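You operate a simulated robot arm through the tools that you are given. There is no shell and no other tool. Be economical: measure what you need, move in short steps, check, and stop when the job is done.

The job below is to be done with a simulated two-armed robot. You get a single attempt, and the scene is never put back.

TASK
Pick up the green brush with one hand, pass it to the other hand and put it on the top shelf of the wooden rack. Take the blue pad and put it on the bottom step of the stairs. Take the teal cup and put it on the shelf under the workbench. Take the jumper on the top of the wood cupboard and put it away on the shelf under the white table. The order is free. Set down upright: blue pad, teal cup.

Only the result counts: the job must be done as asked and must still hold three seconds after the hand-in. Knocking over, shifting, dropping, spilling or breaking anything else fails it.

THE ROBOT
Two 7-joint arms with two-finger parallel grippers on one trunk, on a base that drives. Base frame: it is fixed to the floor where the robot stands at the start and does not move with it; the origin is under the middle of the robot, x ahead of it, y to its left, z up. Lengths are in m, angles in rad, forces in N, time in s.
The left shoulder is at the start at [0.07, 0.134, 1.301], the right one opposite. With the tool pointing down near the work surface each hand reaches from about 0.1 to 0.54 m from the robot's upright axis, wherever it stands, measured 20 degrees to its own side. Places, roughly: blue pad (10x7x8 cm) [0.5, 0.1, 1.2]; bottom step of the stairs (81x23 cm) [0.38, 4.6, 0.2]; green brush (15x5x10 cm) [0.5, 0.1, 0.7]; jumper (22x17x5 cm) [0.6, -1, 0.9]; shelf under the white table [-1.8, 4.8, 0.4]; shelf under the workbench [-1.6, -1.9, 0.3]; teal cup (7x7x8 cm) [0.6, -0.8, 0.9]; top shelf of the wooden rack [0.6, 0, 1.6]. Payload 1.57 kg a hand.
The TCP of each hand is the grasp point between the finger pads, 0.03 m short of the fingertips. In the tool frame z runs along the fingers and y along their closing line. Largest opening 0.08 m; finger width 0.017, thickness 0.012; the body of the gripper, 0.04 by 0.082 m, starts 0.08 m behind the TCP.
Orientation is that of the tool frame in the base frame, as a unit quaternion [x, y, z, w]. With the fingers straight down and closing along the base's y, the tool's x points along the base's -x, its y along +y and its z along -z.

THE INTERFACE
- The arms move only by the tool move_arm. It takes "left_motion", "right_motion" or both (then of equal length, played together; a hand with none holds still); each is a list that holds one entry, the list of rows, each a list of 7 numbers: the closure, from 0 (fully open) to 1 (shut), then the shift along the tool's x, y, z in m, then the turn, a rotation vector about the tool's x, y, z in degrees. In form: [[[fingers, x, y, z, wx, wy, wz], ...]]. A call has 1 to 8 rows; each row shifts and turns the commanded pose from where the row before left it, along the tool's axes as they then stand. Rows are played at 5 a second. More than 0.05 m and 0.15 rad between two rows, or a gripper value outside its range, and nothing of the call is played. Where a pose cannot be reached the arm comes as near as it can. A force on the tool above 40 N (or 10 N above the force at the start of the call, whichever is more), or a blocked arm, ends the call early, and 0.2 s more pass. Each finger travels about 0.153 m/s and halts on what it meets, pressing with about 21 N; the grip force reading is that of the motor and also rises with nothing between the fingers. The clock runs only during rows and for 0.2 s after the last one: add rows that do not move to give the fingers time. It gives the time, the measured TCP pose, the force on the tool (base axes), the opening and the grip force at its end, in the units of the frame above (readings bear some noise), with the torque about the TCP (base axes, N m) and any sound that the robot's microphone picked up.
- Cameras (640 x 400 px; columns grow to the right, rows downward): "scene" is now at [0.1404, -0.0109, 1.5506]; the picture's right is [-0.12, -0.99, 0.00], its down [-0.38, 0.05, -0.92] and it looks along [0.92, -0.11, -0.38] (base axes); focal length 214 px, centre (320, 200). "left" rides on the left gripper at [0.072, 0.007, -0.122] in its tool frame; the picture's right is [-0.09, 1.00, 0.00], its down [-0.84, -0.08, -0.54] and it looks along [-0.54, -0.05, 0.84] (tool axes); focal length 238 px, centre (320, 200). "right" rides on the right gripper at [0.072, -0.007, -0.122] in its tool frame; the picture's right is [0.09, 1.00, 0.00], its down [-0.84, 0.08, -0.54] and it looks along [-0.54, 0.05, 0.84] (tool axes); focal length 238 px, centre (320, 200). There is no depth. A picture from a camera that has moved, and an enlarged one, comes with that camera's place and axes in the base frame and with its lens.
- snapshot(camera): a new picture of that camera. It takes no simulated time.
- raise_lower(by): slides the trunk up (or, below 0, down) by that many m; the arms and the scene camera ride with it, the base frame stays. It gives what a move gives, with no picture.
- steer(legs): drives the robot by 1 to 6 legs, each [ahead, left, turn to the left] in m, m and rad, along the robot's own axes; the way and the turn of a leg run together, so that a leg with both is an arc; at most 1.5 m and 3.142 rad a leg. The arms and the cameras ride along, it lands a little off, and it stops where it bumps. It gives what a move gives.
- aim_head(pan, tilt): turns the head with the scene camera to pan (to the left, within 1.501 rad either way) and tilt (down, from -0.506 to 1.204), counted from straight ahead of the robot. It gives what a move gives.
- zoom(camera, box): a new picture of the part [left, top, right, bottom] of that camera's present view, enlarged. It takes no simulated time.
- hand_in(): hands the job in; it is judged then, once.

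Work in short steps. Places have to be worked out from the pictures, the camera data and where the tool is seen: move nearer, look again, correct. Check each grasp and each placing, and mend what went wrong. You have 165 turns and 130 pictures in all, those below and enlarged ones among them. Open the grippers and draw the arms clear of the work before you hand the job in, unless the task says otherwise; then end with one line.

The tools are called after "Emit:" by a JSON object that holds its "fn" and its "kwargs". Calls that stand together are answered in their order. move_arm: Moves the arms, as the interface text tells. Its arguments: {"type":"object","properties":{"left_motion":{"type":"array","items":{"type":"array","items":{"type":"array","items":{"type":"number"}}}},"right_motion":{"type":"array","items":{"type":"array","items":{"type":"array","items":{"type":"number"}}}}},"required":[]} The other tools are called the same way: raise_lower (by) slides the trunk up or down; steer (legs) drives the base; aim_head (pan, tilt) turns the head that bears the scene camera; snapshot (camera) takes a picture; zoom (camera, box) takes an enlarged picture of a part of a camera's view; hand_in () hands the job in.

At the start:

```text
t: 0.0
left_tcp_pos: [0.304, 0.1271, 1.1496]
left_tool_rot: [0.0, 1.0, 0.0, 0.001]
left_wrist_force: [-0.7, -0.4, 1.0]
left_torque: [-0.01, 0.01, 0.01]
left_width: 0.0798
left_finger_force: 0.1
right_tcp_pos: [0.3061, -0.1212, 1.1498]
right_tool_rot: [0.0, 1.0, 0.001, -0.001]
right_wrist_force: [0.6, 0.0, -0.2]
right_torque: [0.0, -0.02, 0.01]
right_width: 0.0801
right_finger_force: 0.1
trunk travel left (down, up): [-0.875, 0.065]
robot x, y, heading: [0.002, -0.0001, -0.003]
head pan, tilt: [-0.12, 0.394]
```

scene: 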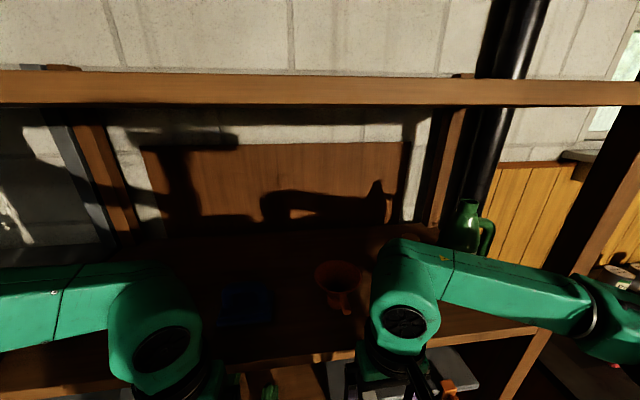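
right: 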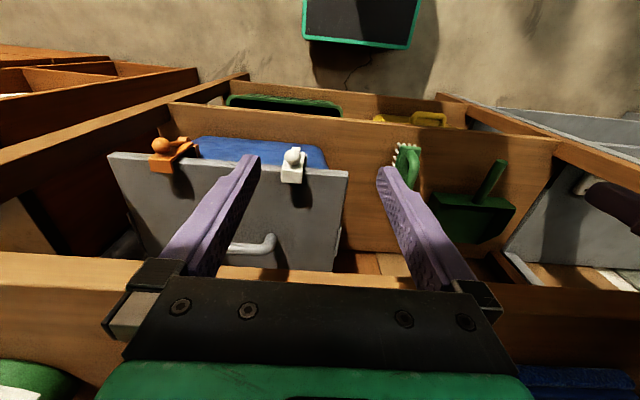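
left: 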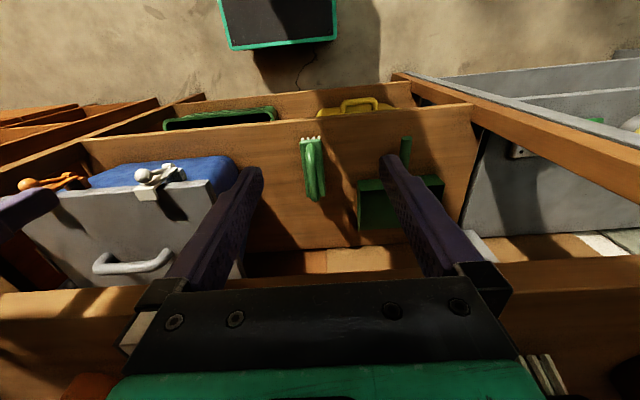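

The rack stands ahead, with the pad dimly visible on a middle shelf. I tilt the head to look at the rack better.

Emit:
{"fn": "aim_head", "kwargs": {"pan": 0.1, "tilt": 0.9}}

Emit:
{"fn": "snapshot", "kwargs": {"camera": "scene"}}

Emit:
{"fn": "zoom", "kwargs": {"camera": "left", "box": [160, 80, 480, 280]}}

```text
t: 0.9
left_tcp_pos: [0.3051, 0.1274, 1.1495]
left_tool_rot: [0.0, 1.0, 0.001, 0.0]
left_wrist_force: [0.2, 0.0, -0.5]
left_torque: [-0.02, -0.02, -0.03]
left_width: 0.08
left_finger_force: 0.0
right_tcp_pos: [0.3072, -0.1225, 1.1504]
right_tool_rot: [0.001, 1.0, 0.0, 0.0]
right_wrist_force: [0.2, -1.0, 0.1]
right_torque: [-0.01, -0.01, 0.01]
right_width: 0.0799
right_finger_force: 0.0
trunk travel left (down, up): [-0.875, 0.065]
robot x, y, heading: [-0.0002, -0.0013, 0.002]
head pan, tilt: [0.099, 0.901]
```

```text
126 pictures are left
camera scene: at [0.1235, 0.0077, 1.5072], right [0.1, -1.0, 0.0], down [-0.78, -0.08, -0.62], along [0.62, 0.06, -0.78], focal length 214 px, centre (320, 200)
```

scene: 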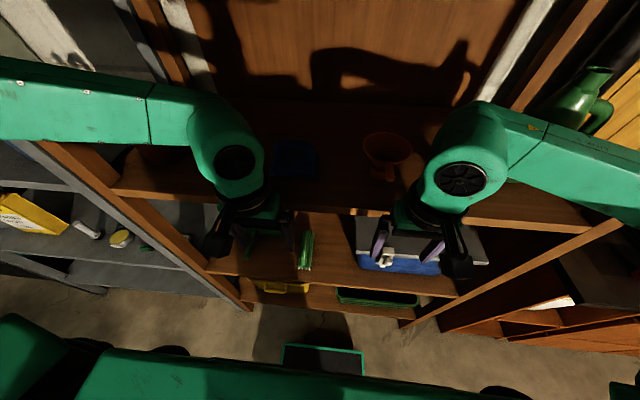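

```text
2.00 times, centred on (320, 180) of left
camera zoom: at [0.231, 0.1319, 1.2717], right [0.09, 1.0, 0.0], down [0.84, -0.08, 0.54], along [0.54, -0.05, -0.84], focal length 477 px, centre (320, 240)
```

zoom: 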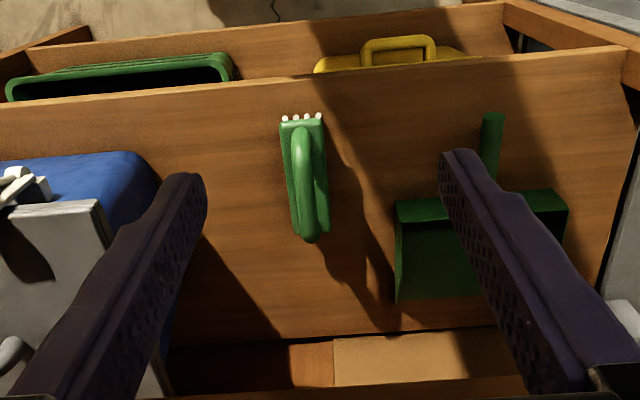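

The brush lies with its handle along x near (0.48, 0.09, 0.78), under the middle shelf. Before moving I look to the sides for obstacles and for the cupboard.

Emit:
{"fn": "aim_head", "kwargs": {"pan": -1.2, "tilt": 0.5}}

Emit:
{"fn": "snapshot", "kwargs": {"camera": "scene"}}

Emit:
{"fn": "aim_head", "kwargs": {"pan": 1.3, "tilt": 0.4}}

Emit:
{"fn": "snapshot", "kwargs": {"camera": "scene"}}

```text
t: 2.4
left_tcp_pos: [0.3049, 0.1264, 1.1491]
left_tool_rot: [0.0, 1.0, 0.0, 0.0]
left_wrist_force: [-0.6, -0.2, -0.1]
left_torque: [0.01, 0.04, 0.03]
left_width: 0.08
left_finger_force: 0.1
right_tcp_pos: [0.3071, -0.122, 1.1492]
right_tool_rot: [0.0, 1.0, 0.001, 0.0]
right_wrist_force: [0.7, -1.0, 0.4]
right_torque: [0.01, 0.04, 0.0]
right_width: 0.0798
right_finger_force: 0.0
trunk travel left (down, up): [-0.875, 0.065]
robot x, y, heading: [-0.0007, 0.0019, 0.002]
head pan, tilt: [-1.201, 0.499]
```

```text
124 pictures are left
camera scene: at [0.0814, -0.0845, 1.541], right [-0.93, -0.36, 0.0], down [-0.17, 0.45, -0.88], along [0.32, -0.82, -0.48], focal length 214 px, centre (320, 200)
```

scene: 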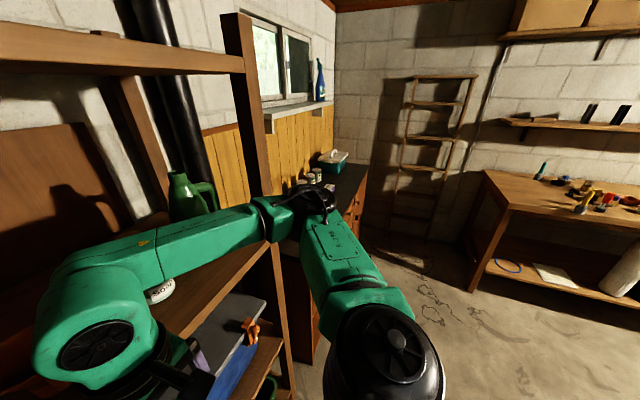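

```text
t: 4.7
left_tcp_pos: [0.3044, 0.1265, 1.1499]
left_tool_rot: [0.001, 1.0, 0.0, 0.0]
left_wrist_force: [0.5, -0.3, 0.3]
left_torque: [-0.04, -0.01, 0.0]
left_width: 0.0796
left_finger_force: 0.2
right_tcp_pos: [0.3069, -0.1225, 1.1493]
right_tool_rot: [0.0, 1.0, 0.0, 0.0]
right_wrist_force: [-0.6, 0.3, 0.0]
right_torque: [0.05, -0.03, -0.02]
right_width: 0.0801
right_finger_force: 0.1
trunk travel left (down, up): [-0.875, 0.065]
robot x, y, heading: [0.0016, 0.0027, 0.001]
head pan, tilt: [1.3, 0.4]
```

```text
123 pictures are left
camera scene: at [0.0732, 0.0895, 1.5501], right [0.96, -0.27, 0.0], down [-0.1, -0.37, -0.92], along [0.25, 0.89, -0.39], focal length 214 px, centre (320, 200)
```

scene: 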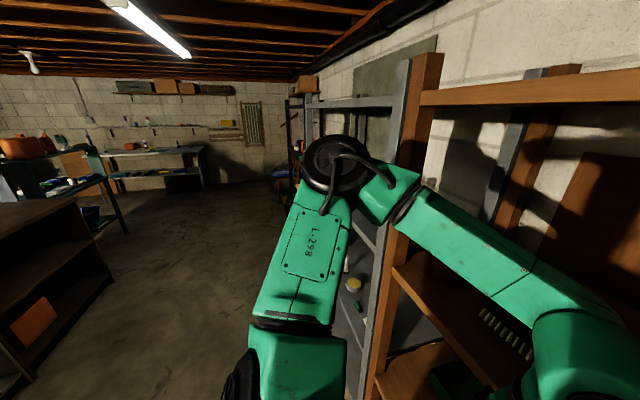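

There is an aisle behind me, so I back off 0.4 m to get the arms clear of the rack and look at it from there.

Emit:
{"fn": "steer", "kwargs": {"legs": [[-0.4, 0, 0]]}}

Emit:
{"fn": "aim_head", "kwargs": {"pan": 0, "tilt": 0.6}}

Emit:
{"fn": "snapshot", "kwargs": {"camera": "scene"}}

Emit:
{"fn": "snapshot", "kwargs": {"camera": "left"}}

```text
t: 7.2
left_tcp_pos: [-0.096, 0.1264, 1.1489]
left_tool_rot: [-0.001, 1.0, 0.0, 0.0]
left_wrist_force: [0.3, 0.3, 0.1]
left_torque: [0.05, -0.01, 0.0]
left_width: 0.08
left_finger_force: 0.0
right_tcp_pos: [-0.0931, -0.1225, 1.1491]
right_tool_rot: [-0.001, 1.0, 0.0, -0.001]
right_wrist_force: [0.2, 0.4, 0.5]
right_torque: [0.03, 0.02, -0.03]
right_width: 0.0802
right_finger_force: 0.0
trunk travel left (down, up): [-0.875, 0.065]
robot x, y, heading: [-0.4022, 0.0037, 0.005]
head pan, tilt: [1.3, 0.4]
```

```text
t: 8.7
left_tcp_pos: [-0.0983, 0.1275, 1.1488]
left_tool_rot: [0.0, 1.0, 0.0, 0.0]
left_wrist_force: [-0.4, 0.5, -0.9]
left_torque: [-0.01, 0.03, -0.03]
left_width: 0.0799
left_finger_force: 0.1
right_tcp_pos: [-0.0949, -0.1213, 1.1508]
right_tool_rot: [-0.001, 1.0, 0.0, 0.0]
right_wrist_force: [-0.2, 0.1, 0.8]
right_torque: [0.02, 0.0, 0.0]
right_width: 0.0801
right_finger_force: 0.2
trunk travel left (down, up): [-0.875, 0.065]
robot x, y, heading: [-0.4031, -0.0042, 0.003]
head pan, tilt: [0.0, 0.6]
```

```text
122 pictures are left
camera scene: at [-0.2654, 0.0002, 1.5319], right [0.0, -1.0, 0.0], down [-0.56, 0.0, -0.83], along [0.83, 0.0, -0.56], focal length 214 px, centre (320, 200)
```

scene: 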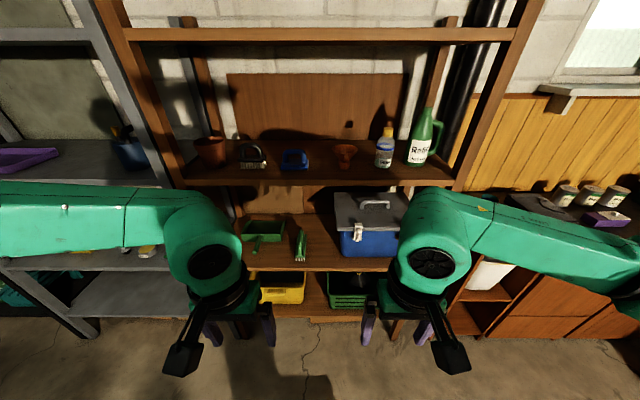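

```text
121 pictures are left
camera left: at [-0.1714, 0.132, 1.2717], right [0.09, 1.0, 0.0], down [0.84, -0.08, 0.54], along [0.54, -0.05, -0.84], focal length 238 px, centre (320, 200)
```

left: 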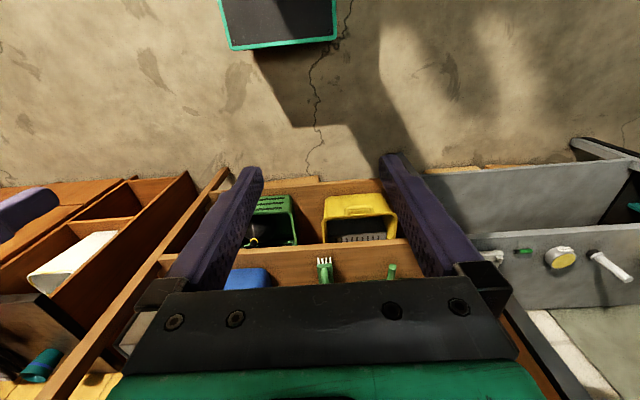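

Clear view now: blue pad with handle on the middle shelf (z≈1.18), brush on the lower shelf (z≈0.72), top shelf at z≈1.585. I enlarge both objects.

Emit:
{"fn": "zoom", "kwargs": {"camera": "scene", "box": [220, 130, 380, 280]}}

```text
2.67 times, centred on (300, 205) of scene
camera zoom: at [-0.2654, 0.0002, 1.5319], right [0.0, -1.0, 0.0], down [-0.56, 0.0, -0.83], along [0.83, 0.0, -0.56], focal length 572 px, centre (373, 187)
```

zoom: 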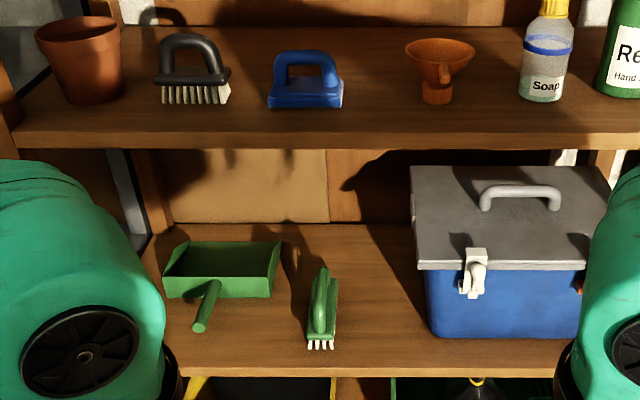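

I tilt the left hand 45° forward about its TCP (to pass under the middle shelf) and draw the right hand back 0.1 m.

Emit:
{"fn": "move_arm", "kwargs": {"left_motion": [[[0, 0, 0, 0, 0, -7.5, 0], [0, 0, 0, 0, 0, -7.5, 0], [0, 0, 0, 0, 0, -7.5, 0], [0, 0, 0, 0, 0, -7.5, 0], [0, 0, 0, 0, 0, -7.5, 0], [0, 0, 0, 0, 0, -7.5, 0]]], "right_motion": [[[0, 0.02, 0, 0, 0, 0, 0], [0, 0.02, 0, 0, 0, 0, 0], [0, 0.02, 0, 0, 0, 0, 0], [0, 0.02, 0, 0, 0, 0, 0], [0, 0.02, 0, 0, 0, 0, 0], [0, 0, 0, 0, 0, 0, 0]]]}}

Emit:
{"fn": "raise_lower", "kwargs": {"by": -0.3}}

Emit:
{"fn": "snapshot", "kwargs": {"camera": "scene"}}

Emit:
{"fn": "snapshot", "kwargs": {"camera": "left"}}

```text
t: 9.8
left_tcp_pos: [-0.0601, 0.1343, 1.1641]
left_tool_rot: [-0.002, 0.957, -0.001, 0.29]
left_wrist_force: [0.0, 0.2, -0.2]
left_torque: [0.0, 0.03, -0.01]
left_width: 0.0799
left_finger_force: 0.0
left hand out of reach, approached as far as the arm can: row 4, 5
right_tcp_pos: [-0.1801, -0.1228, 1.1514]
right_tool_rot: [0.004, 1.0, -0.001, 0.002]
right_wrist_force: [11.8, -5.8, 0.1]
right_torque: [0.61, 1.66, 0.45]
right_width: 0.0803
right_finger_force: 0.0
right hand out of reach, approached as far as the arm can: row 5
trunk travel left (down, up): [-0.875, 0.065]
robot x, y, heading: [-0.4003, -0.0032, 0.007]
head pan, tilt: [0.0, 0.6]
stopped in row 5 (right hand): the force on the tool passed its limit (the readings are from after the stop); the commanded pose is now the measured one
```

```text
t: 12.8
left_tcp_pos: [-0.0612, 0.1327, 0.8637]
left_tool_rot: [-0.002, 0.957, -0.001, 0.29]
left_wrist_force: [0.2, 0.6, -0.3]
left_torque: [0.02, 0.01, -0.01]
left_width: 0.08
left_finger_force: 0.0
right_tcp_pos: [-0.1807, -0.1206, 0.8516]
right_tool_rot: [0.002, 1.0, 0.0, 0.002]
right_wrist_force: [31.6, 0.6, 3.0]
right_torque: [-0.07, 4.58, -0.16]
right_width: 0.08
right_finger_force: 0.1
trunk travel left (down, up): [-0.575, 0.365]
robot x, y, heading: [-0.4027, -0.0008, 0.002]
head pan, tilt: [0.0, 0.6]
```

```text
119 pictures are left
camera scene: at [-0.2653, 0.0, 1.2319], right [0.0, -1.0, 0.0], down [-0.56, 0.0, -0.83], along [0.83, 0.0, -0.56], focal length 214 px, centre (320, 200)
```

scene: 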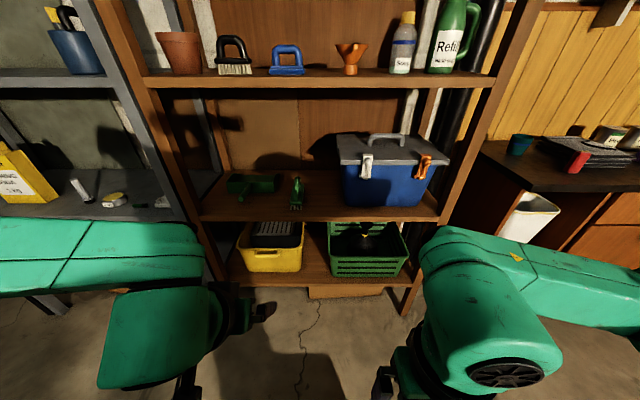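

```text
118 pictures are left
camera left: at [-0.1896, 0.1378, 0.9252], right [0.07, 1.0, 0.05], down [0.4, -0.07, 0.92], along [0.92, -0.05, -0.4], focal length 238 px, centre (320, 200)
```

left: 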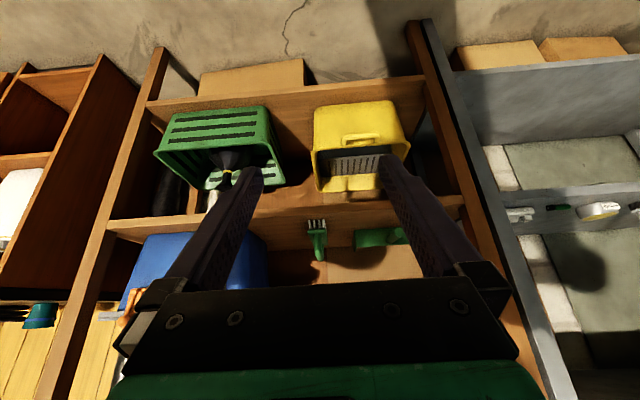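

The right hand presses against something (likely my own body), so I bring it forward again; the left hand gets extended ahead while tilting further.

Emit:
{"fn": "move_arm", "kwargs": {"left_motion": [[[0, -0.025, 0, 0.017, 0, 0, 0], [0, -0.025, 0, 0.017, 0, -4, 0], [0, -0.024, 0, 0.018, 0, -4, 0], [0, -0.023, 0, 0.019, 0, -4, 0], [0, -0.022, 0, 0.02, 0, 0, 0]]], "right_motion": [[[0, -0.02, 0, 0, 0, 0, 0], [0, -0.02, 0, 0, 0, 0, 0], [0, -0.02, 0, 0, 0, 0, 0], [0, 0, 0, 0, 0, 0, 0], [0, 0, 0, 0, 0, 0, 0]]]}}

Emit:
{"fn": "snapshot", "kwargs": {"camera": "scene"}}

```text
t: 14.0
left_tcp_pos: [0.0906, 0.1329, 0.8669]
left_tool_rot: [-0.001, 0.922, -0.001, 0.388]
left_wrist_force: [0.6, -0.2, -0.2]
left_torque: [-0.01, 0.02, 0.03]
left_width: 0.0801
left_finger_force: 0.0
right_tcp_pos: [-0.1216, -0.1224, 0.851]
right_tool_rot: [0.003, 1.0, -0.001, 0.002]
right_wrist_force: [-1.0, -0.3, 0.0]
right_torque: [0.0, 0.03, -0.01]
right_width: 0.0799
right_finger_force: 0.1
trunk travel left (down, up): [-0.575, 0.365]
robot x, y, heading: [-0.4045, -0.0012, 0.002]
head pan, tilt: [0.0, 0.6]
```

```text
117 pictures are left
camera scene: at [-0.264, 0.0004, 1.2317], right [0.0, -1.0, 0.0], down [-0.57, 0.0, -0.82], along [0.82, 0.0, -0.57], focal length 214 px, centre (320, 200)
```

scene: 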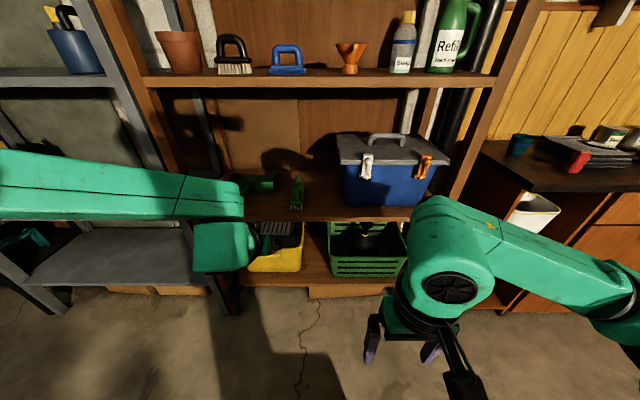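

Left tool is now at 45°. I drive 0.3 m ahead, then check the brush from the hand camera.

Emit:
{"fn": "steer", "kwargs": {"legs": [[0.3, 0, 0]]}}

Emit:
{"fn": "move_arm", "kwargs": {"left_motion": [[[0, 0, -0.02, 0, 0, 0, 0], [0, 0, -0.02, 0, 0, 0, 0], [0, 0, 0, 0, 0, 0, 0]]]}}

Emit:
{"fn": "snapshot", "kwargs": {"camera": "left"}}

Emit:
{"fn": "snapshot", "kwargs": {"camera": "scene"}}

```text
t: 16.0
left_tcp_pos: [0.3865, 0.1359, 0.8666]
left_tool_rot: [-0.005, 0.922, 0.001, 0.388]
left_wrist_force: [0.7, 0.3, 1.2]
left_torque: [0.0, -0.01, -0.05]
left_width: 0.08
left_finger_force: 0.0
right_tcp_pos: [0.1766, -0.1198, 0.8514]
right_tool_rot: [0.001, 1.0, 0.0, 0.003]
right_wrist_force: [0.5, 0.6, -0.2]
right_torque: [0.02, 0.04, 0.02]
right_width: 0.0797
right_finger_force: 0.1
trunk travel left (down, up): [-0.575, 0.365]
robot x, y, heading: [-0.1047, -0.0013, 0.007]
head pan, tilt: [0.0, 0.6]
```

```text
t: 16.8
left_tcp_pos: [0.388, 0.0981, 0.8689]
left_tool_rot: [-0.004, 0.921, 0.001, 0.39]
left_wrist_force: [0.8, -0.1, 0.5]
left_torque: [-0.02, 0.01, -0.01]
left_width: 0.0799
left_finger_force: 0.1
right_tcp_pos: [0.1758, -0.1203, 0.8515]
right_tool_rot: [0.0, 1.0, 0.0, 0.003]
right_wrist_force: [0.9, 0.1, 0.1]
right_torque: [0.01, -0.01, 0.03]
right_width: 0.0799
right_finger_force: 0.1
trunk travel left (down, up): [-0.575, 0.365]
robot x, y, heading: [-0.1031, -0.0015, 0.002]
head pan, tilt: [0.0, 0.6]
```

```text
116 pictures are left
camera left: at [0.2484, 0.1011, 0.9014], right [0.06, 1.0, 0.06], down [0.2, -0.07, 0.98], along [0.98, -0.04, -0.2], focal length 238 px, centre (320, 200)
```

left: 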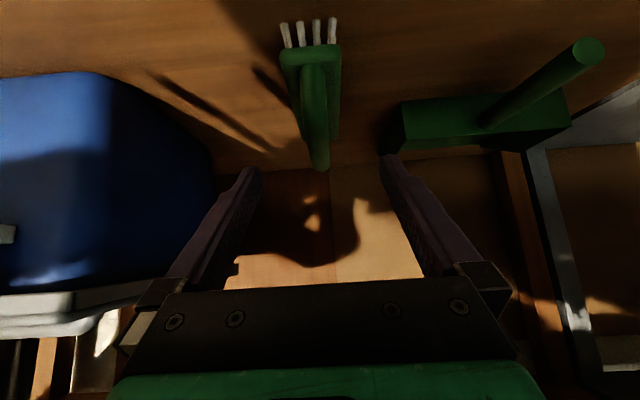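

```text
115 pictures are left
camera scene: at [0.0325, 0.002, 1.232], right [0.01, -1.0, 0.0], down [-0.56, 0.0, -0.83], along [0.83, 0.01, -0.56], focal length 214 px, centre (320, 200)
```

scene: 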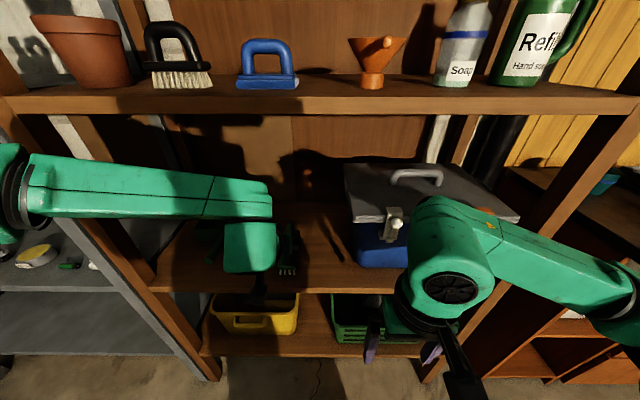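

The brush lies straight along x, its handle at y≈0.092, z≈0.77–0.80. I advance along the tool axis to straddle the handle near (0.49, 0.092, 0.775).

Emit:
{"fn": "move_arm", "kwargs": {"left_motion": [[[0, 0, -0.005, 0.035, 0, 0, 0], [0, 0, 0, 0.035, 0, 0, 0], [0, 0, 0, 0.035, 0, 0, 0], [0, 0, 0, 0.02, 0, 0, 0], [0, 0, 0, 0, 0, 0, 0]]]}}

Emit:
{"fn": "snapshot", "kwargs": {"camera": "left"}}

```text
t: 18.0
left_tcp_pos: [0.4655, 0.1117, 0.792]
left_tool_rot: [-0.003, 0.921, -0.001, 0.388]
left_wrist_force: [0.0, -0.3, 0.0]
left_torque: [0.03, 0.01, -0.06]
left_width: 0.0802
left_finger_force: 0.1
left hand out of reach, approached as far as the arm can: row 3, 4
right_tcp_pos: [0.1759, -0.1201, 0.8515]
right_tool_rot: [0.001, 1.0, 0.0, 0.003]
right_wrist_force: [-0.6, -0.1, -0.1]
right_torque: [0.01, 0.01, -0.03]
right_width: 0.0801
right_finger_force: 0.1
trunk travel left (down, up): [-0.575, 0.365]
robot x, y, heading: [-0.1037, 0.0002, 0.008]
head pan, tilt: [0.0, 0.6]
```

```text
114 pictures are left
camera left: at [0.328, 0.1154, 0.8248], right [0.06, 1.0, 0.06], down [0.2, -0.07, 0.98], along [0.98, -0.04, -0.2], focal length 238 px, centre (320, 200)
```

left: 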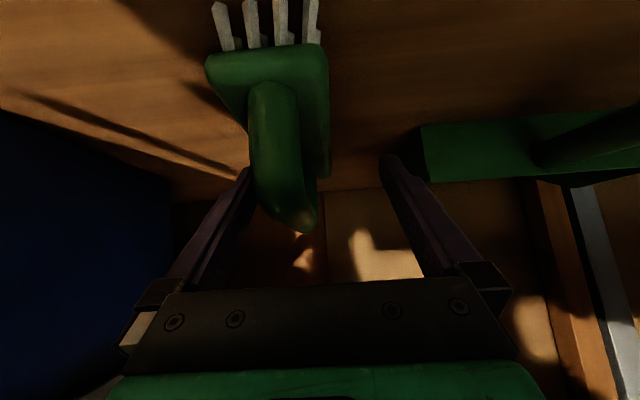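

The arm is at its reach limit and drifted to y=0.112. I pull back along the tool, drive 0.1 m nearer and recentre.

Emit:
{"fn": "move_arm", "kwargs": {"left_motion": [[[0, 0, 0, -0.04, 0, 0, 0], [0, 0, 0, -0.04, 0, 0, 0], [0, 0, 0, -0.03, 0, 0, 0], [0, 0, 0, 0, 0, 0, 0]]]}}

Emit:
{"fn": "steer", "kwargs": {"legs": [[0.1, 0, 0]]}}

Emit:
{"fn": "snapshot", "kwargs": {"camera": "left"}}

```text
t: 19.0
left_tcp_pos: [0.3878, 0.1093, 0.867]
left_tool_rot: [-0.004, 0.922, 0.001, 0.388]
left_wrist_force: [-0.6, 0.3, 0.2]
left_torque: [0.02, 0.0, 0.0]
left_width: 0.0799
left_finger_force: 0.0
right_tcp_pos: [0.1781, -0.1208, 0.8525]
right_tool_rot: [0.001, 1.0, -0.001, 0.002]
right_wrist_force: [0.7, 0.2, 0.3]
right_torque: [0.02, -0.02, 0.02]
right_width: 0.0802
right_finger_force: 0.1
trunk travel left (down, up): [-0.575, 0.365]
robot x, y, heading: [-0.1039, -0.0025, 0.007]
head pan, tilt: [0.0, 0.6]
```

```text
t: 20.2
left_tcp_pos: [0.4871, 0.1084, 0.8672]
left_tool_rot: [-0.003, 0.921, 0.0, 0.389]
left_wrist_force: [0.8, -0.7, -0.7]
left_torque: [0.0, 0.02, 0.02]
left_width: 0.0798
left_finger_force: 0.0
right_tcp_pos: [0.2776, -0.1196, 0.8515]
right_tool_rot: [0.001, 1.0, 0.0, 0.003]
right_wrist_force: [-0.1, 0.0, 0.5]
right_torque: [0.03, 0.05, 0.0]
right_width: 0.0801
right_finger_force: 0.1
trunk travel left (down, up): [-0.575, 0.365]
robot x, y, heading: [-0.0012, -0.0001, 0.0]
head pan, tilt: [0.0, 0.6]
```

```text
113 pictures are left
camera left: at [0.3482, 0.113, 0.901], right [0.06, 1.0, 0.06], down [0.2, -0.07, 0.98], along [0.98, -0.04, -0.2], focal length 238 px, centre (320, 200)
```

left: 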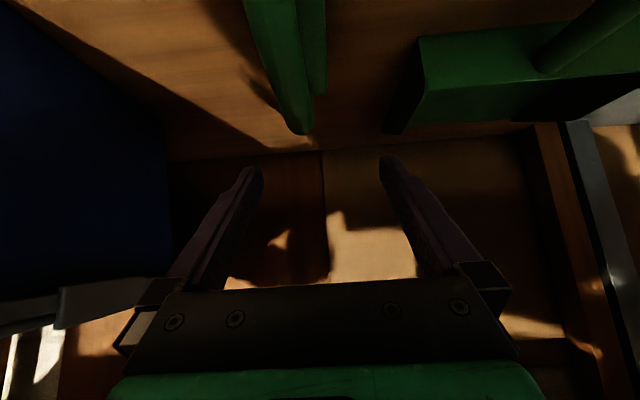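

The handle runs at y≈0.089 beneath the fingers. I shift 0.02 m to the right, then go down onto it.

Emit:
{"fn": "move_arm", "kwargs": {"left_motion": [[[0, 0, -0.019, 0, 0, 0, 0], [0, 0.019, 0, 0.024, 0, 0, 0], [0, 0.019, 0, 0.024, 0, 0, 0], [0, 0.019, 0, 0.024, 0, 0, 0], [0, 0, 0, 0, 0, 0, 0]]]}}

Emit:
{"fn": "snapshot", "kwargs": {"camera": "left"}}

```text
t: 21.4
left_tcp_pos: [0.5003, 0.0889, 0.7779]
left_tool_rot: [-0.004, 0.921, 0.001, 0.389]
left_wrist_force: [-0.1, -1.4, 0.7]
left_torque: [0.0, -0.01, 0.0]
left_width: 0.0798
left_finger_force: 0.0
right_tcp_pos: [0.2772, -0.12, 0.8509]
right_tool_rot: [0.001, 1.0, -0.001, 0.004]
right_wrist_force: [0.6, 0.8, 0.4]
right_torque: [0.02, 0.02, -0.02]
right_width: 0.08
right_finger_force: 0.0
trunk travel left (down, up): [-0.575, 0.365]
robot x, y, heading: [-0.004, 0.0011, 0.004]
head pan, tilt: [0.0, 0.6]
```

```text
112 pictures are left
camera left: at [0.3603, 0.0937, 0.8112], right [0.06, 1.0, 0.06], down [0.2, -0.07, 0.98], along [0.98, -0.04, -0.2], focal length 238 px, centre (320, 200)
```

left: 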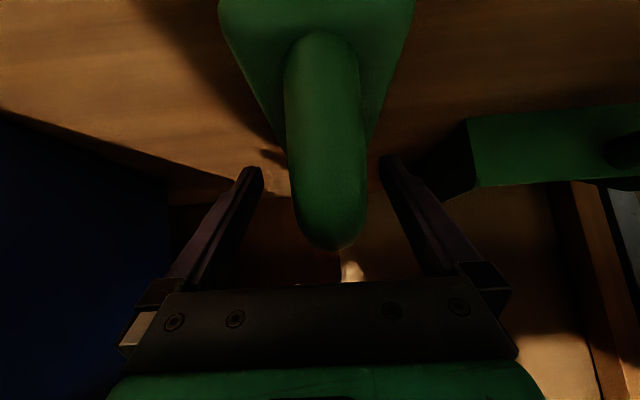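

Handle is centred between the fingers. I close the left gripper.

Emit:
{"fn": "move_arm", "kwargs": {"left_motion": [[[0.5, 0, 0, 0, 0, 0, 0], [1, 0, 0, 0, 0, 0, 0], [1, 0, 0, 0, 0, 0, 0], [1, 0, 0, 0, 0, 0, 0]]]}}

Emit:
{"fn": "snapshot", "kwargs": {"camera": "left"}}

```text
t: 22.4
left_tcp_pos: [0.4993, 0.0895, 0.7779]
left_tool_rot: [-0.004, 0.921, 0.001, 0.388]
left_wrist_force: [0.5, -0.2, 0.9]
left_torque: [-0.04, -0.06, -0.03]
left_width: 0.0496
left_finger_force: 21.0
right_tcp_pos: [0.2771, -0.118, 0.8508]
right_tool_rot: [0.001, 1.0, 0.0, 0.003]
right_wrist_force: [0.3, -0.5, -0.1]
right_torque: [-0.01, 0.0, 0.04]
right_width: 0.0799
right_finger_force: 0.1
trunk travel left (down, up): [-0.575, 0.365]
robot x, y, heading: [-0.0009, 0.0034, 0.011]
head pan, tilt: [0.0, 0.6]
```

```text
111 pictures are left
camera left: at [0.3605, 0.0937, 0.8113], right [0.06, 1.0, 0.06], down [0.2, -0.07, 0.98], along [0.98, -0.04, -0.2], focal length 238 px, centre (320, 200)
```

left: 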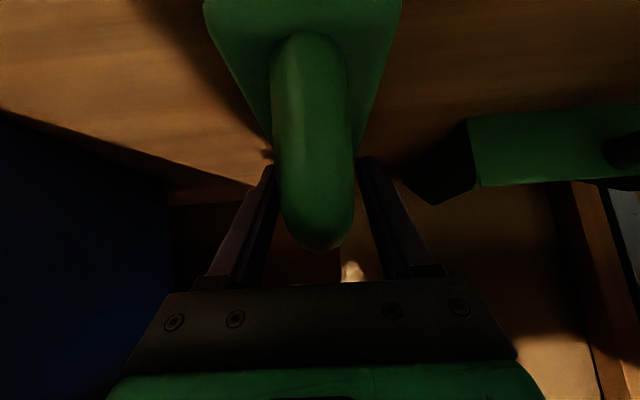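

Width 0.0496 means the tips caught the brush's base edge (5 cm). I reopen, go 0.016 m lower for a firm hold on the base, and close again.

Emit:
{"fn": "move_arm", "kwargs": {"left_motion": [[[0.1, 0, 0, 0, 0, 0, 0], [0.1, 0, 0, 0, 0, 0, 0], [0.1, 0.0115, 0, 0.0115, 0, 0, 0], [0.6, 0, 0, 0, 0, 0, 0], [1, 0, 0, 0, 0, 0, 0], [1, 0, 0, 0, 0, 0, 0], [1, 0, 0, 0, 0, 0, 0]]]}}

Emit:
{"fn": "move_arm", "kwargs": {"left_motion": [[[1, -0.02, 0, -0.02, 0, 0, 0], [1, -0.02, 0, -0.02, 0, 0, 0], [1, 0, 0, 0, 0, 0, 0]]]}}

Emit:
{"fn": "snapshot", "kwargs": {"camera": "left"}}

```text
t: 24.0
left_tcp_pos: [0.4979, 0.0925, 0.7673]
left_tool_rot: [-0.003, 0.92, 0.0, 0.391]
left_wrist_force: [3.8, -3.2, 24.5]
left_torque: [-0.06, -0.04, 0.03]
left_width: 0.0495
left_finger_force: 20.5
left hand out of reach, approached as far as the arm can: row 3
right_tcp_pos: [0.2759, -0.1208, 0.8523]
right_tool_rot: [0.001, 1.0, 0.0, 0.004]
right_wrist_force: [1.0, -0.3, -0.1]
right_torque: [-0.02, 0.01, 0.0]
right_width: 0.08
right_finger_force: 0.1
trunk travel left (down, up): [-0.575, 0.365]
robot x, y, heading: [-0.0025, 0.0017, 0.01]
head pan, tilt: [0.0, 0.6]
```

```text
t: 24.8
left_tcp_pos: [0.4974, 0.0962, 0.8172]
left_tool_rot: [-0.003, 0.922, 0.0, 0.387]
left_wrist_force: [0.6, 0.6, -1.1]
left_torque: [0.01, -0.01, 0.0]
left_width: 0.0494
left_finger_force: 21.1
right_tcp_pos: [0.2777, -0.1194, 0.8506]
right_tool_rot: [0.001, 1.0, -0.001, 0.001]
right_wrist_force: [-0.6, 1.0, -0.2]
right_torque: [-0.02, 0.04, 0.03]
right_width: 0.0798
right_finger_force: 0.0
trunk travel left (down, up): [-0.575, 0.365]
robot x, y, heading: [-0.0007, 0.0007, 0.006]
head pan, tilt: [0.0, 0.6]
```

```text
110 pictures are left
camera left: at [0.3585, 0.0979, 0.8515], right [0.06, 1.0, 0.06], down [0.2, -0.07, 0.98], along [0.98, -0.04, -0.2], focal length 238 px, centre (320, 200)
```

left: 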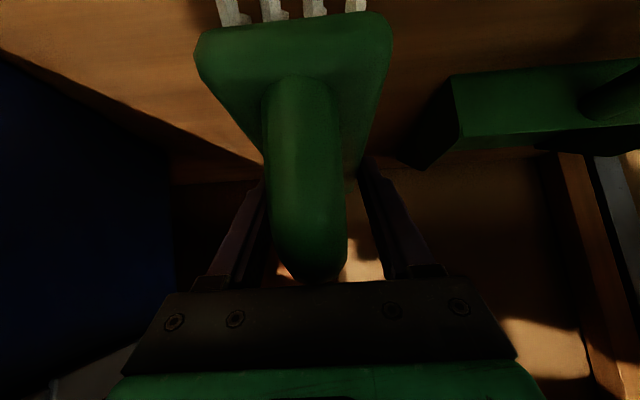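

The brush seems to move with the hand. I lift slightly more and back out of the rack to check.

Emit:
{"fn": "move_arm", "kwargs": {"left_motion": [[[1, -0.015, 0, -0.015, 0, 0, 0], [1, 0, 0, 0, 0, 0, 0]]]}}

Emit:
{"fn": "steer", "kwargs": {"legs": [[-0.45, 0, 0]]}}

Emit:
{"fn": "snapshot", "kwargs": {"camera": "left"}}

Emit:
{"fn": "snapshot", "kwargs": {"camera": "scene"}}

```text
t: 25.4
left_tcp_pos: [0.4965, 0.0942, 0.8397]
left_tool_rot: [-0.004, 0.922, 0.0, 0.388]
left_wrist_force: [-0.1, 0.8, -1.5]
left_torque: [-0.03, -0.01, -0.04]
left_width: 0.0498
left_finger_force: 21.0
right_tcp_pos: [0.2778, -0.1187, 0.8517]
right_tool_rot: [0.001, 1.0, 0.001, 0.001]
right_wrist_force: [0.6, 0.3, 0.1]
right_torque: [-0.01, 0.01, -0.01]
right_width: 0.0801
right_finger_force: 0.1
trunk travel left (down, up): [-0.575, 0.365]
robot x, y, heading: [-0.0041, 0.0039, 0.003]
head pan, tilt: [0.0, 0.6]
```

```text
t: 28.1
left_tcp_pos: [0.0444, 0.0889, 0.8407]
left_tool_rot: [0.0, 0.922, -0.001, 0.388]
left_wrist_force: [-0.1, -0.7, -1.0]
left_torque: [-0.02, -0.03, 0.02]
left_width: 0.0497
left_finger_force: 20.8
right_tcp_pos: [-0.1773, -0.1222, 0.8529]
right_tool_rot: [0.005, 1.0, 0.0, 0.003]
right_wrist_force: [0.6, -0.8, 1.0]
right_torque: [0.02, 0.0, -0.02]
right_width: 0.08
right_finger_force: 0.1
trunk travel left (down, up): [-0.575, 0.365]
robot x, y, heading: [-0.4581, -0.0008, -0.004]
head pan, tilt: [0.0, 0.6]
```

```text
109 pictures are left
camera left: at [-0.0941, 0.0946, 0.8739], right [0.07, 1.0, 0.06], down [0.2, -0.08, 0.98], along [0.98, -0.05, -0.2], focal length 238 px, centre (320, 200)
```

left: 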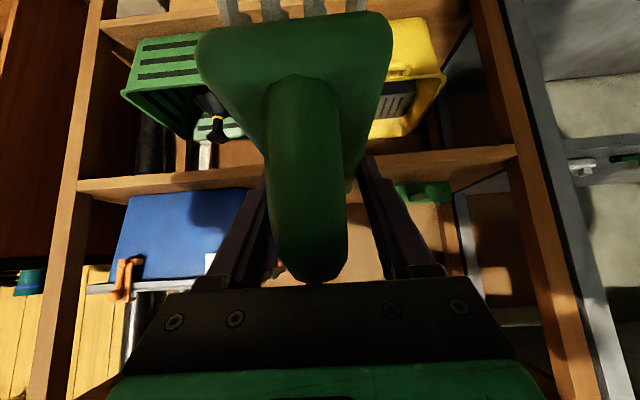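

```text
108 pictures are left
camera scene: at [-0.3196, 0.0006, 1.2319], right [0.0, -1.0, 0.0], down [-0.57, 0.0, -0.82], along [0.82, 0.0, -0.57], focal length 214 px, centre (320, 200)
```

scene: 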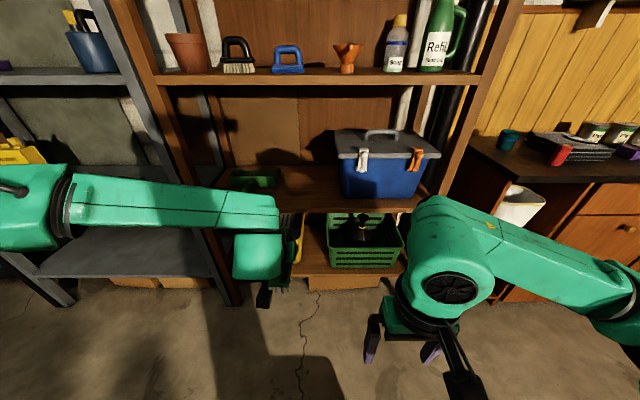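

The brush is held well, level, long axis along x. For the handover I bring the left hand toward the centre and raise/advance the right hand to look down at the brush's far end.

Emit:
{"fn": "move_arm", "kwargs": {"left_motion": [[[1, 0.0155, -0.03, -0.016, 0, 0, 0], [1, 0.0155, -0.03, -0.016, 0, 0, 0], [1, 0, 0, 0, 0, 0, 0], [1, 0, 0, 0, 0, 0, 0], [1, 0, 0, 0, 0, 0, 0], [1, 0, 0, 0, 0, 0, 0], [1, 0, 0, 0, 0, 0, 0]]], "right_motion": [[[0, 0, 0, -0.04, 0, 0, 0], [0, 0, 0, -0.04, 0, 0, 0], [0, -0.02, 0, -0.04, 0, 0, 0], [0, -0.045, 0, 0, 0, 0, 0], [0, -0.045, 0, 0, 0, 0, 0], [0, -0.045, 0, 0, 0, 0, 0], [0, -0.045, 0, 0, 0, 0, 0]]]}}

Emit:
{"fn": "snapshot", "kwargs": {"camera": "right"}}

Emit:
{"fn": "snapshot", "kwargs": {"camera": "scene"}}

```text
t: 29.7
left_tcp_pos: [0.0004, 0.0413, 0.8457]
left_tool_rot: [0.001, 0.922, -0.003, 0.388]
left_wrist_force: [0.3, -0.9, -3.1]
left_torque: [-0.01, -0.03, -0.05]
left_width: 0.0495
left_finger_force: 20.8
left hand out of reach, approached as far as the arm can: row 2
right_tcp_pos: [0.0231, -0.1231, 0.9718]
right_tool_rot: [0.005, 1.0, 0.0, 0.002]
right_wrist_force: [0.4, 0.2, -0.4]
right_torque: [0.03, 0.03, 0.0]
right_width: 0.0802
right_finger_force: 0.1
trunk travel left (down, up): [-0.575, 0.365]
robot x, y, heading: [-0.4575, 0.0033, -0.001]
head pan, tilt: [0.0, 0.6]
```

```text
107 pictures are left
camera right: at [-0.0492, -0.1287, 1.0931], right [-0.08, 1.0, 0.0], down [0.84, 0.07, 0.54], along [0.54, 0.04, -0.84], focal length 238 px, centre (320, 200)
```

right: 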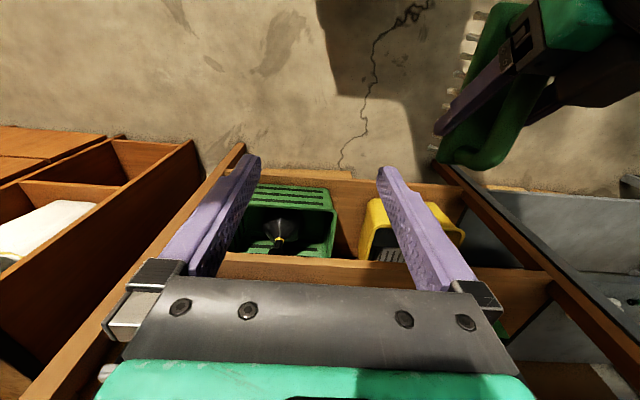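

```text
106 pictures are left
camera scene: at [-0.3181, 0.0012, 1.2317], right [0.0, -1.0, 0.0], down [-0.57, 0.0, -0.82], along [0.82, 0.0, -0.57], focal length 214 px, centre (320, 200)
```

scene: 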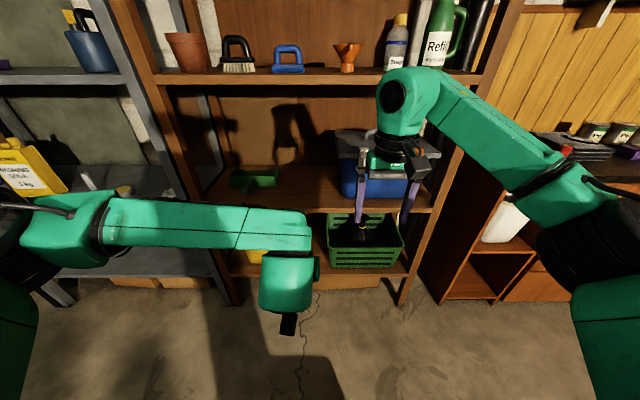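

The right camera sees the brush; I enlarge it to judge its tilt.

Emit:
{"fn": "zoom", "kwargs": {"camera": "right", "box": [400, 0, 640, 180]}}

```text
2.22 times, centred on (520, 90) of right
camera zoom: at [-0.0492, -0.1287, 1.0931], right [-0.08, 1.0, 0.0], down [0.84, 0.07, 0.54], along [0.54, 0.04, -0.84], focal length 530 px, centre (-124, 444)
```

zoom: 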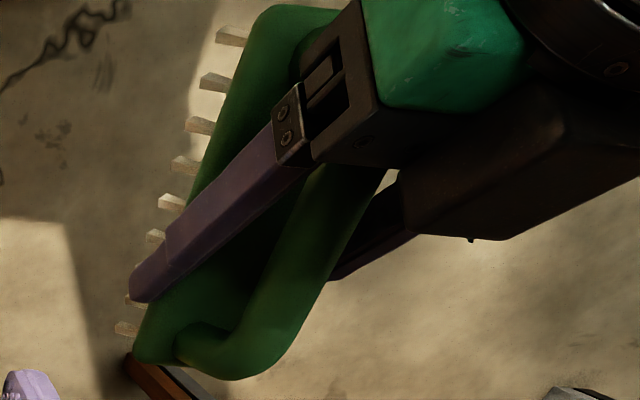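

The brush is level: base spans x −0.09…0.053, left fingertips end at x≈0.025, handle top z≈0.886. I'll take the free far end with the right hand at (0.040, 0.041, 0.83), tilted 8° away from the left hand; first I go above it.

Emit:
{"fn": "move_arm", "kwargs": {"right_motion": [[[0, 0, 0, 0, 0, 8, 0], [0, -0.005, 0.041, 0, 0, 0, 0], [0, -0.004, 0.041, 0, 0, 0, 0], [0, -0.004, 0.041, 0, 0, 0, 0], [0, -0.004, 0.041, 0, 0, 0, 0], [0, 0, 0, 0, 0, 0, 0]]]}}

Emit:
{"fn": "snapshot", "kwargs": {"camera": "right"}}

Emit:
{"fn": "snapshot", "kwargs": {"camera": "scene"}}

```text
t: 31.1
left_tcp_pos: [-0.0001, 0.0394, 0.8455]
left_tool_rot: [0.002, 0.922, -0.002, 0.388]
left_wrist_force: [-0.6, -0.2, -1.3]
left_torque: [0.01, 0.0, 0.02]
left_width: 0.0495
left_finger_force: 21.3
right_tcp_pos: [0.0391, 0.0277, 0.9692]
right_tool_rot: [0.005, 0.998, 0.002, -0.068]
right_wrist_force: [-0.3, 0.7, 0.0]
right_torque: [0.01, 0.02, 0.0]
right_width: 0.08
right_finger_force: 0.0
right hand out of reach, approached as far as the arm can: row 5
trunk travel left (down, up): [-0.575, 0.365]
robot x, y, heading: [-0.4564, 0.0016, -0.006]
head pan, tilt: [0.0, 0.6]
```

```text
104 pictures are left
camera right: at [-0.0162, 0.0228, 1.1006], right [-0.08, 1.0, 0.01], down [0.9, 0.07, 0.42], along [0.42, 0.05, -0.91], focal length 238 px, centre (320, 200)
```

right: 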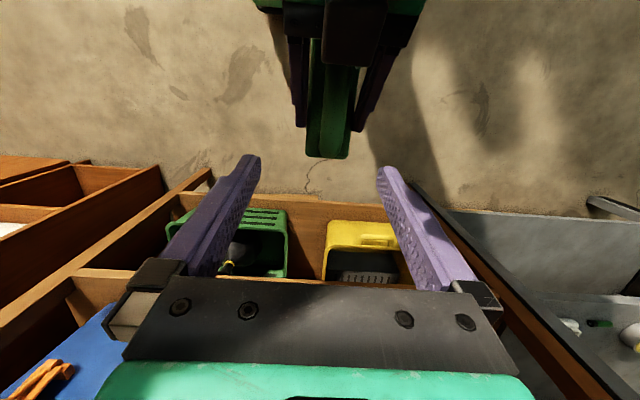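

```text
103 pictures are left
camera scene: at [-0.319, -0.0011, 1.2318], right [0.0, -1.0, 0.0], down [-0.57, 0.0, -0.82], along [0.82, 0.0, -0.57], focal length 214 px, centre (320, 200)
```

scene: 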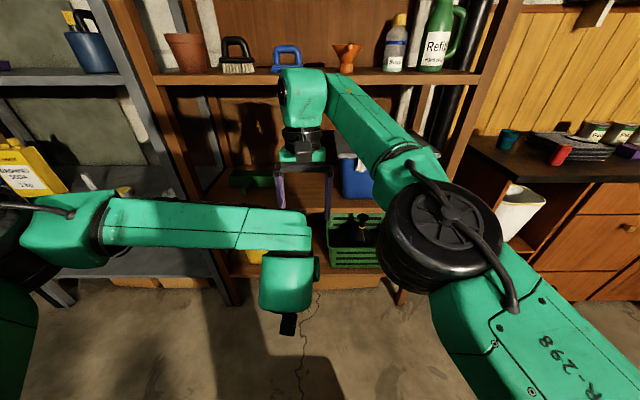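

Right hand stopped at y≈0.028 (reach); the brush is at y≈0.039. I nudge the left hand 0.012 m to the right and lower the right hand over the far end.

Emit:
{"fn": "move_arm", "kwargs": {"left_motion": [[[1, 0, -0.012, 0, 0, 0, 0], [1, 0, 0, 0, 0, 0, 0], [1, 0, 0, 0, 0, 0, 0], [1, 0, 0, 0, 0, 0, 0]]], "right_motion": [[[0, 0, 0, 0, 0, 0, 0], [0, -0.006, 0, 0.042, 0, 0, 0], [0, -0.006, 0, 0.042, 0, 0, 0], [0, 0, 0, 0, 0, 0, 0]]]}}

Emit:
{"fn": "snapshot", "kwargs": {"camera": "right"}}

```text
t: 32.1
left_tcp_pos: [-0.0021, 0.0401, 0.8493]
left_tool_rot: [0.001, 0.921, -0.003, 0.389]
left_wrist_force: [0.3, -0.2, -1.2]
left_torque: [0.0, -0.01, -0.01]
left_width: 0.0494
left_finger_force: 21.3
left hand out of reach, approached as far as the arm can: row 1
right_tcp_pos: [0.0404, 0.03, 0.8881]
right_tool_rot: [0.006, 0.998, 0.0, -0.068]
right_wrist_force: [0.3, -0.4, 0.1]
right_torque: [-0.02, -0.01, -0.03]
right_width: 0.0801
right_finger_force: 0.0
trunk travel left (down, up): [-0.575, 0.365]
robot x, y, heading: [-0.4563, 0.0017, 0.0]
head pan, tilt: [0.0, 0.6]
```

```text
102 pictures are left
camera right: at [-0.0141, 0.0238, 1.018], right [-0.08, 1.0, 0.01], down [0.9, 0.07, 0.42], along [0.42, 0.04, -0.91], focal length 238 px, centre (320, 200)
```

right: 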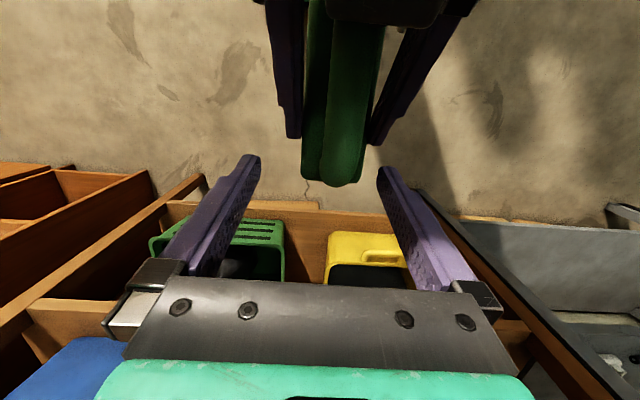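

Still centred apart from ~1 cm in y. I move the right hand +0.009 in y and down to z≈0.832.

Emit:
{"fn": "move_arm", "kwargs": {"right_motion": [[[0, 0, 0.009, 0, 0, 0, 0], [0, -0.003, 0, 0.027, 0, 0, 0], [0, -0.003, 0, 0.027, 0, 0, 0], [0, 0, 0, 0, 0, 0, 0]]]}}

Emit:
{"fn": "snapshot", "kwargs": {"camera": "right"}}

Emit:
{"fn": "snapshot", "kwargs": {"camera": "left"}}

```text
t: 33.1
left_tcp_pos: [-0.0021, 0.0393, 0.8488]
left_tool_rot: [0.001, 0.922, -0.003, 0.388]
left_wrist_force: [0.2, 0.7, -1.6]
left_torque: [0.0, 0.03, -0.03]
left_width: 0.0497
left_finger_force: 20.8
right_tcp_pos: [0.0398, 0.0368, 0.8311]
right_tool_rot: [0.006, 0.998, 0.0, -0.067]
right_wrist_force: [0.1, 0.0, -0.3]
right_torque: [0.01, -0.01, 0.0]
right_width: 0.0801
right_finger_force: 0.1
trunk travel left (down, up): [-0.575, 0.365]
robot x, y, heading: [-0.4565, 0.0017, -0.007]
head pan, tilt: [0.0, 0.6]
```

```text
101 pictures are left
camera right: at [-0.0164, 0.0314, 0.9619], right [-0.08, 1.0, 0.01], down [0.9, 0.07, 0.42], along [0.42, 0.04, -0.91], focal length 238 px, centre (320, 200)
```

right: 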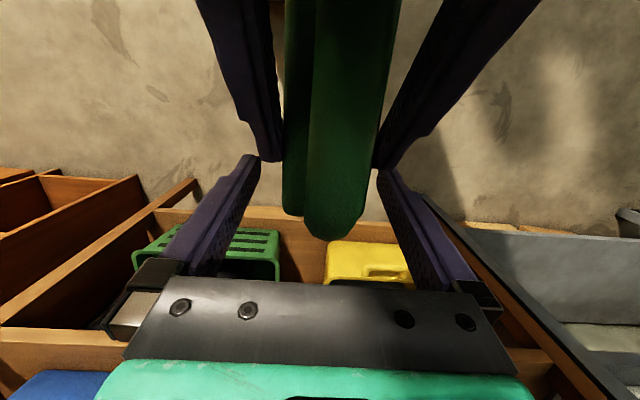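

```text
100 pictures are left
camera left: at [-0.141, 0.0454, 0.882], right [0.07, 1.0, 0.06], down [0.2, -0.07, 0.98], along [0.98, -0.05, -0.2], focal length 238 px, centre (320, 200)
```

left: 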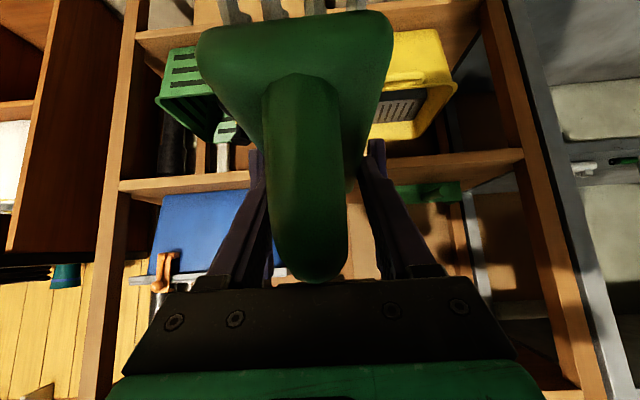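

Right fingers straddle the far end just beyond the left fingertips. I close the right hand while the left holds.

Emit:
{"fn": "move_arm", "kwargs": {"right_motion": [[[0.4, 0, 0, 0, 0, 0, 0], [0.8, 0, 0, 0, 0, 0, 0], [1, 0, 0, 0, 0, 0, 0], [1, 0, 0, 0, 0, 0, 0]]]}}

Emit:
{"fn": "snapshot", "kwargs": {"camera": "right"}}

```text
t: 34.1
left_tcp_pos: [-0.0024, 0.0379, 0.849]
left_tool_rot: [0.003, 0.921, -0.005, 0.389]
left_wrist_force: [-5.2, -18.0, 4.1]
left_torque: [-0.13, -0.06, -0.56]
left_width: 0.0493
left_finger_force: 21.1
right_tcp_pos: [0.0388, 0.0375, 0.832]
right_tool_rot: [0.005, 0.998, 0.002, -0.068]
right_wrist_force: [5.4, 18.9, -3.3]
right_torque: [-0.18, -0.08, -0.14]
right_width: 0.0494
right_finger_force: 21.2
trunk travel left (down, up): [-0.575, 0.365]
robot x, y, heading: [-0.4533, 0.001, -0.007]
head pan, tilt: [0.0, 0.6]
```

```text
99 pictures are left
camera right: at [-0.0165, 0.032, 0.9621], right [-0.08, 1.0, 0.01], down [0.9, 0.07, 0.43], along [0.42, 0.05, -0.91], focal length 238 px, centre (320, 200)
```

right: 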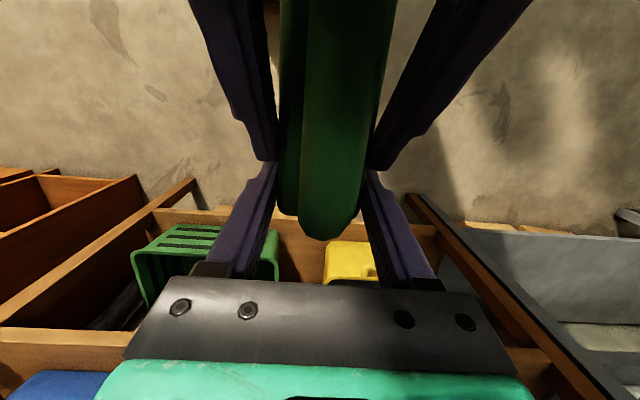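

Both hands grip (0.049 wide each). I open the left hand and draw it back along its tool axis.

Emit:
{"fn": "move_arm", "kwargs": {"left_motion": [[[0.5, 0, 0, 0, 0, 0, 0], [0, 0, 0, 0, 0, 0, 0], [0, 0, 0, 0, 0, 0, 0], [0, 0, 0, 0, 0, 0, 0]]], "right_motion": [[[1, 0, 0, 0, 0, 0, 0], [1, 0, 0, 0, 0, 0, 0], [1, 0, 0, 0, 0, 0, 0], [1, 0, 0, 0, 0, 0, 0]]]}}

Emit:
{"fn": "snapshot", "kwargs": {"camera": "right"}}

```text
t: 35.1
left_tcp_pos: [-0.0017, 0.0403, 0.8486]
left_tool_rot: [0.001, 0.922, -0.002, 0.388]
left_wrist_force: [-2.4, 3.5, 3.0]
left_torque: [-0.1, 0.08, -0.14]
left_width: 0.08
left_finger_force: 0.1
right_tcp_pos: [0.0398, 0.0359, 0.8322]
right_tool_rot: [0.006, 0.998, 0.0, -0.066]
right_wrist_force: [2.2, -1.5, -2.6]
right_torque: [0.14, -0.21, 0.27]
right_width: 0.0495
right_finger_force: 21.4
trunk travel left (down, up): [-0.575, 0.365]
robot x, y, heading: [-0.4545, 0.0032, -0.002]
head pan, tilt: [0.0, 0.6]
```

```text
98 pictures are left
camera right: at [-0.0161, 0.0312, 0.9621], right [-0.08, 1.0, 0.01], down [0.9, 0.07, 0.42], along [0.42, 0.04, -0.91], focal length 238 px, centre (320, 200)
```

right: 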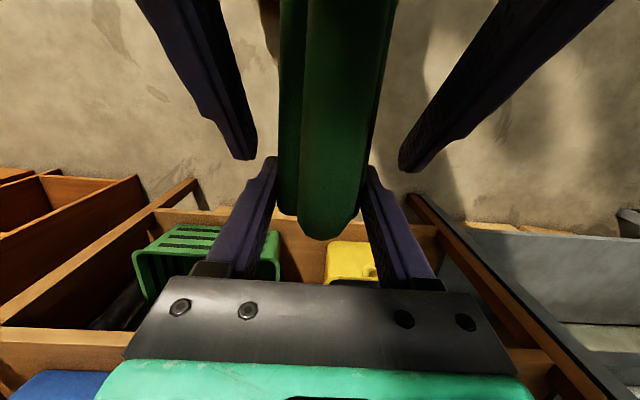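

Left is open. I move the right hand with the brush forward and down, out of the left fingers.

Emit:
{"fn": "move_arm", "kwargs": {"right_motion": [[[1, -0.028, 0, 0.021, 0, 0, 0], [1, -0.028, 0, 0.021, 0, 0, 0], [1, -0.028, 0, 0.021, 0, 0, 0], [1, 0, 0, 0, 0, 0, 0]]]}}

Emit:
{"fn": "snapshot", "kwargs": {"camera": "left"}}

```text
t: 36.1
left_tcp_pos: [-0.0025, 0.0391, 0.8487]
left_tool_rot: [0.001, 0.921, -0.003, 0.389]
left_wrist_force: [-0.3, -0.8, -0.4]
left_torque: [0.01, 0.0, -0.02]
left_width: 0.0801
left_finger_force: 0.1
right_tcp_pos: [0.073, 0.023, 0.77]
right_tool_rot: [0.006, 0.997, -0.001, -0.071]
right_wrist_force: [0.4, -0.1, -0.1]
right_torque: [0.01, -0.07, -0.02]
right_width: 0.05
right_finger_force: 21.0
right hand out of reach, approached as far as the arm can: row 2, 3
trunk travel left (down, up): [-0.575, 0.365]
robot x, y, heading: [-0.4536, 0.0035, -0.006]
head pan, tilt: [0.0, 0.6]
```

```text
97 pictures are left
camera left: at [-0.141, 0.0456, 0.8819], right [0.07, 1.0, 0.06], down [0.2, -0.07, 0.98], along [0.98, -0.05, -0.2], focal length 238 px, centre (320, 200)
```

left: 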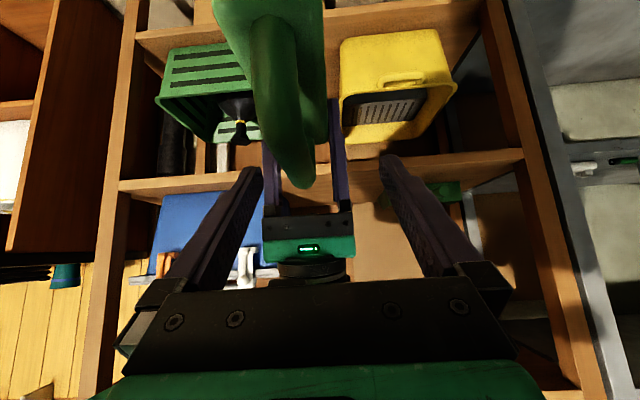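

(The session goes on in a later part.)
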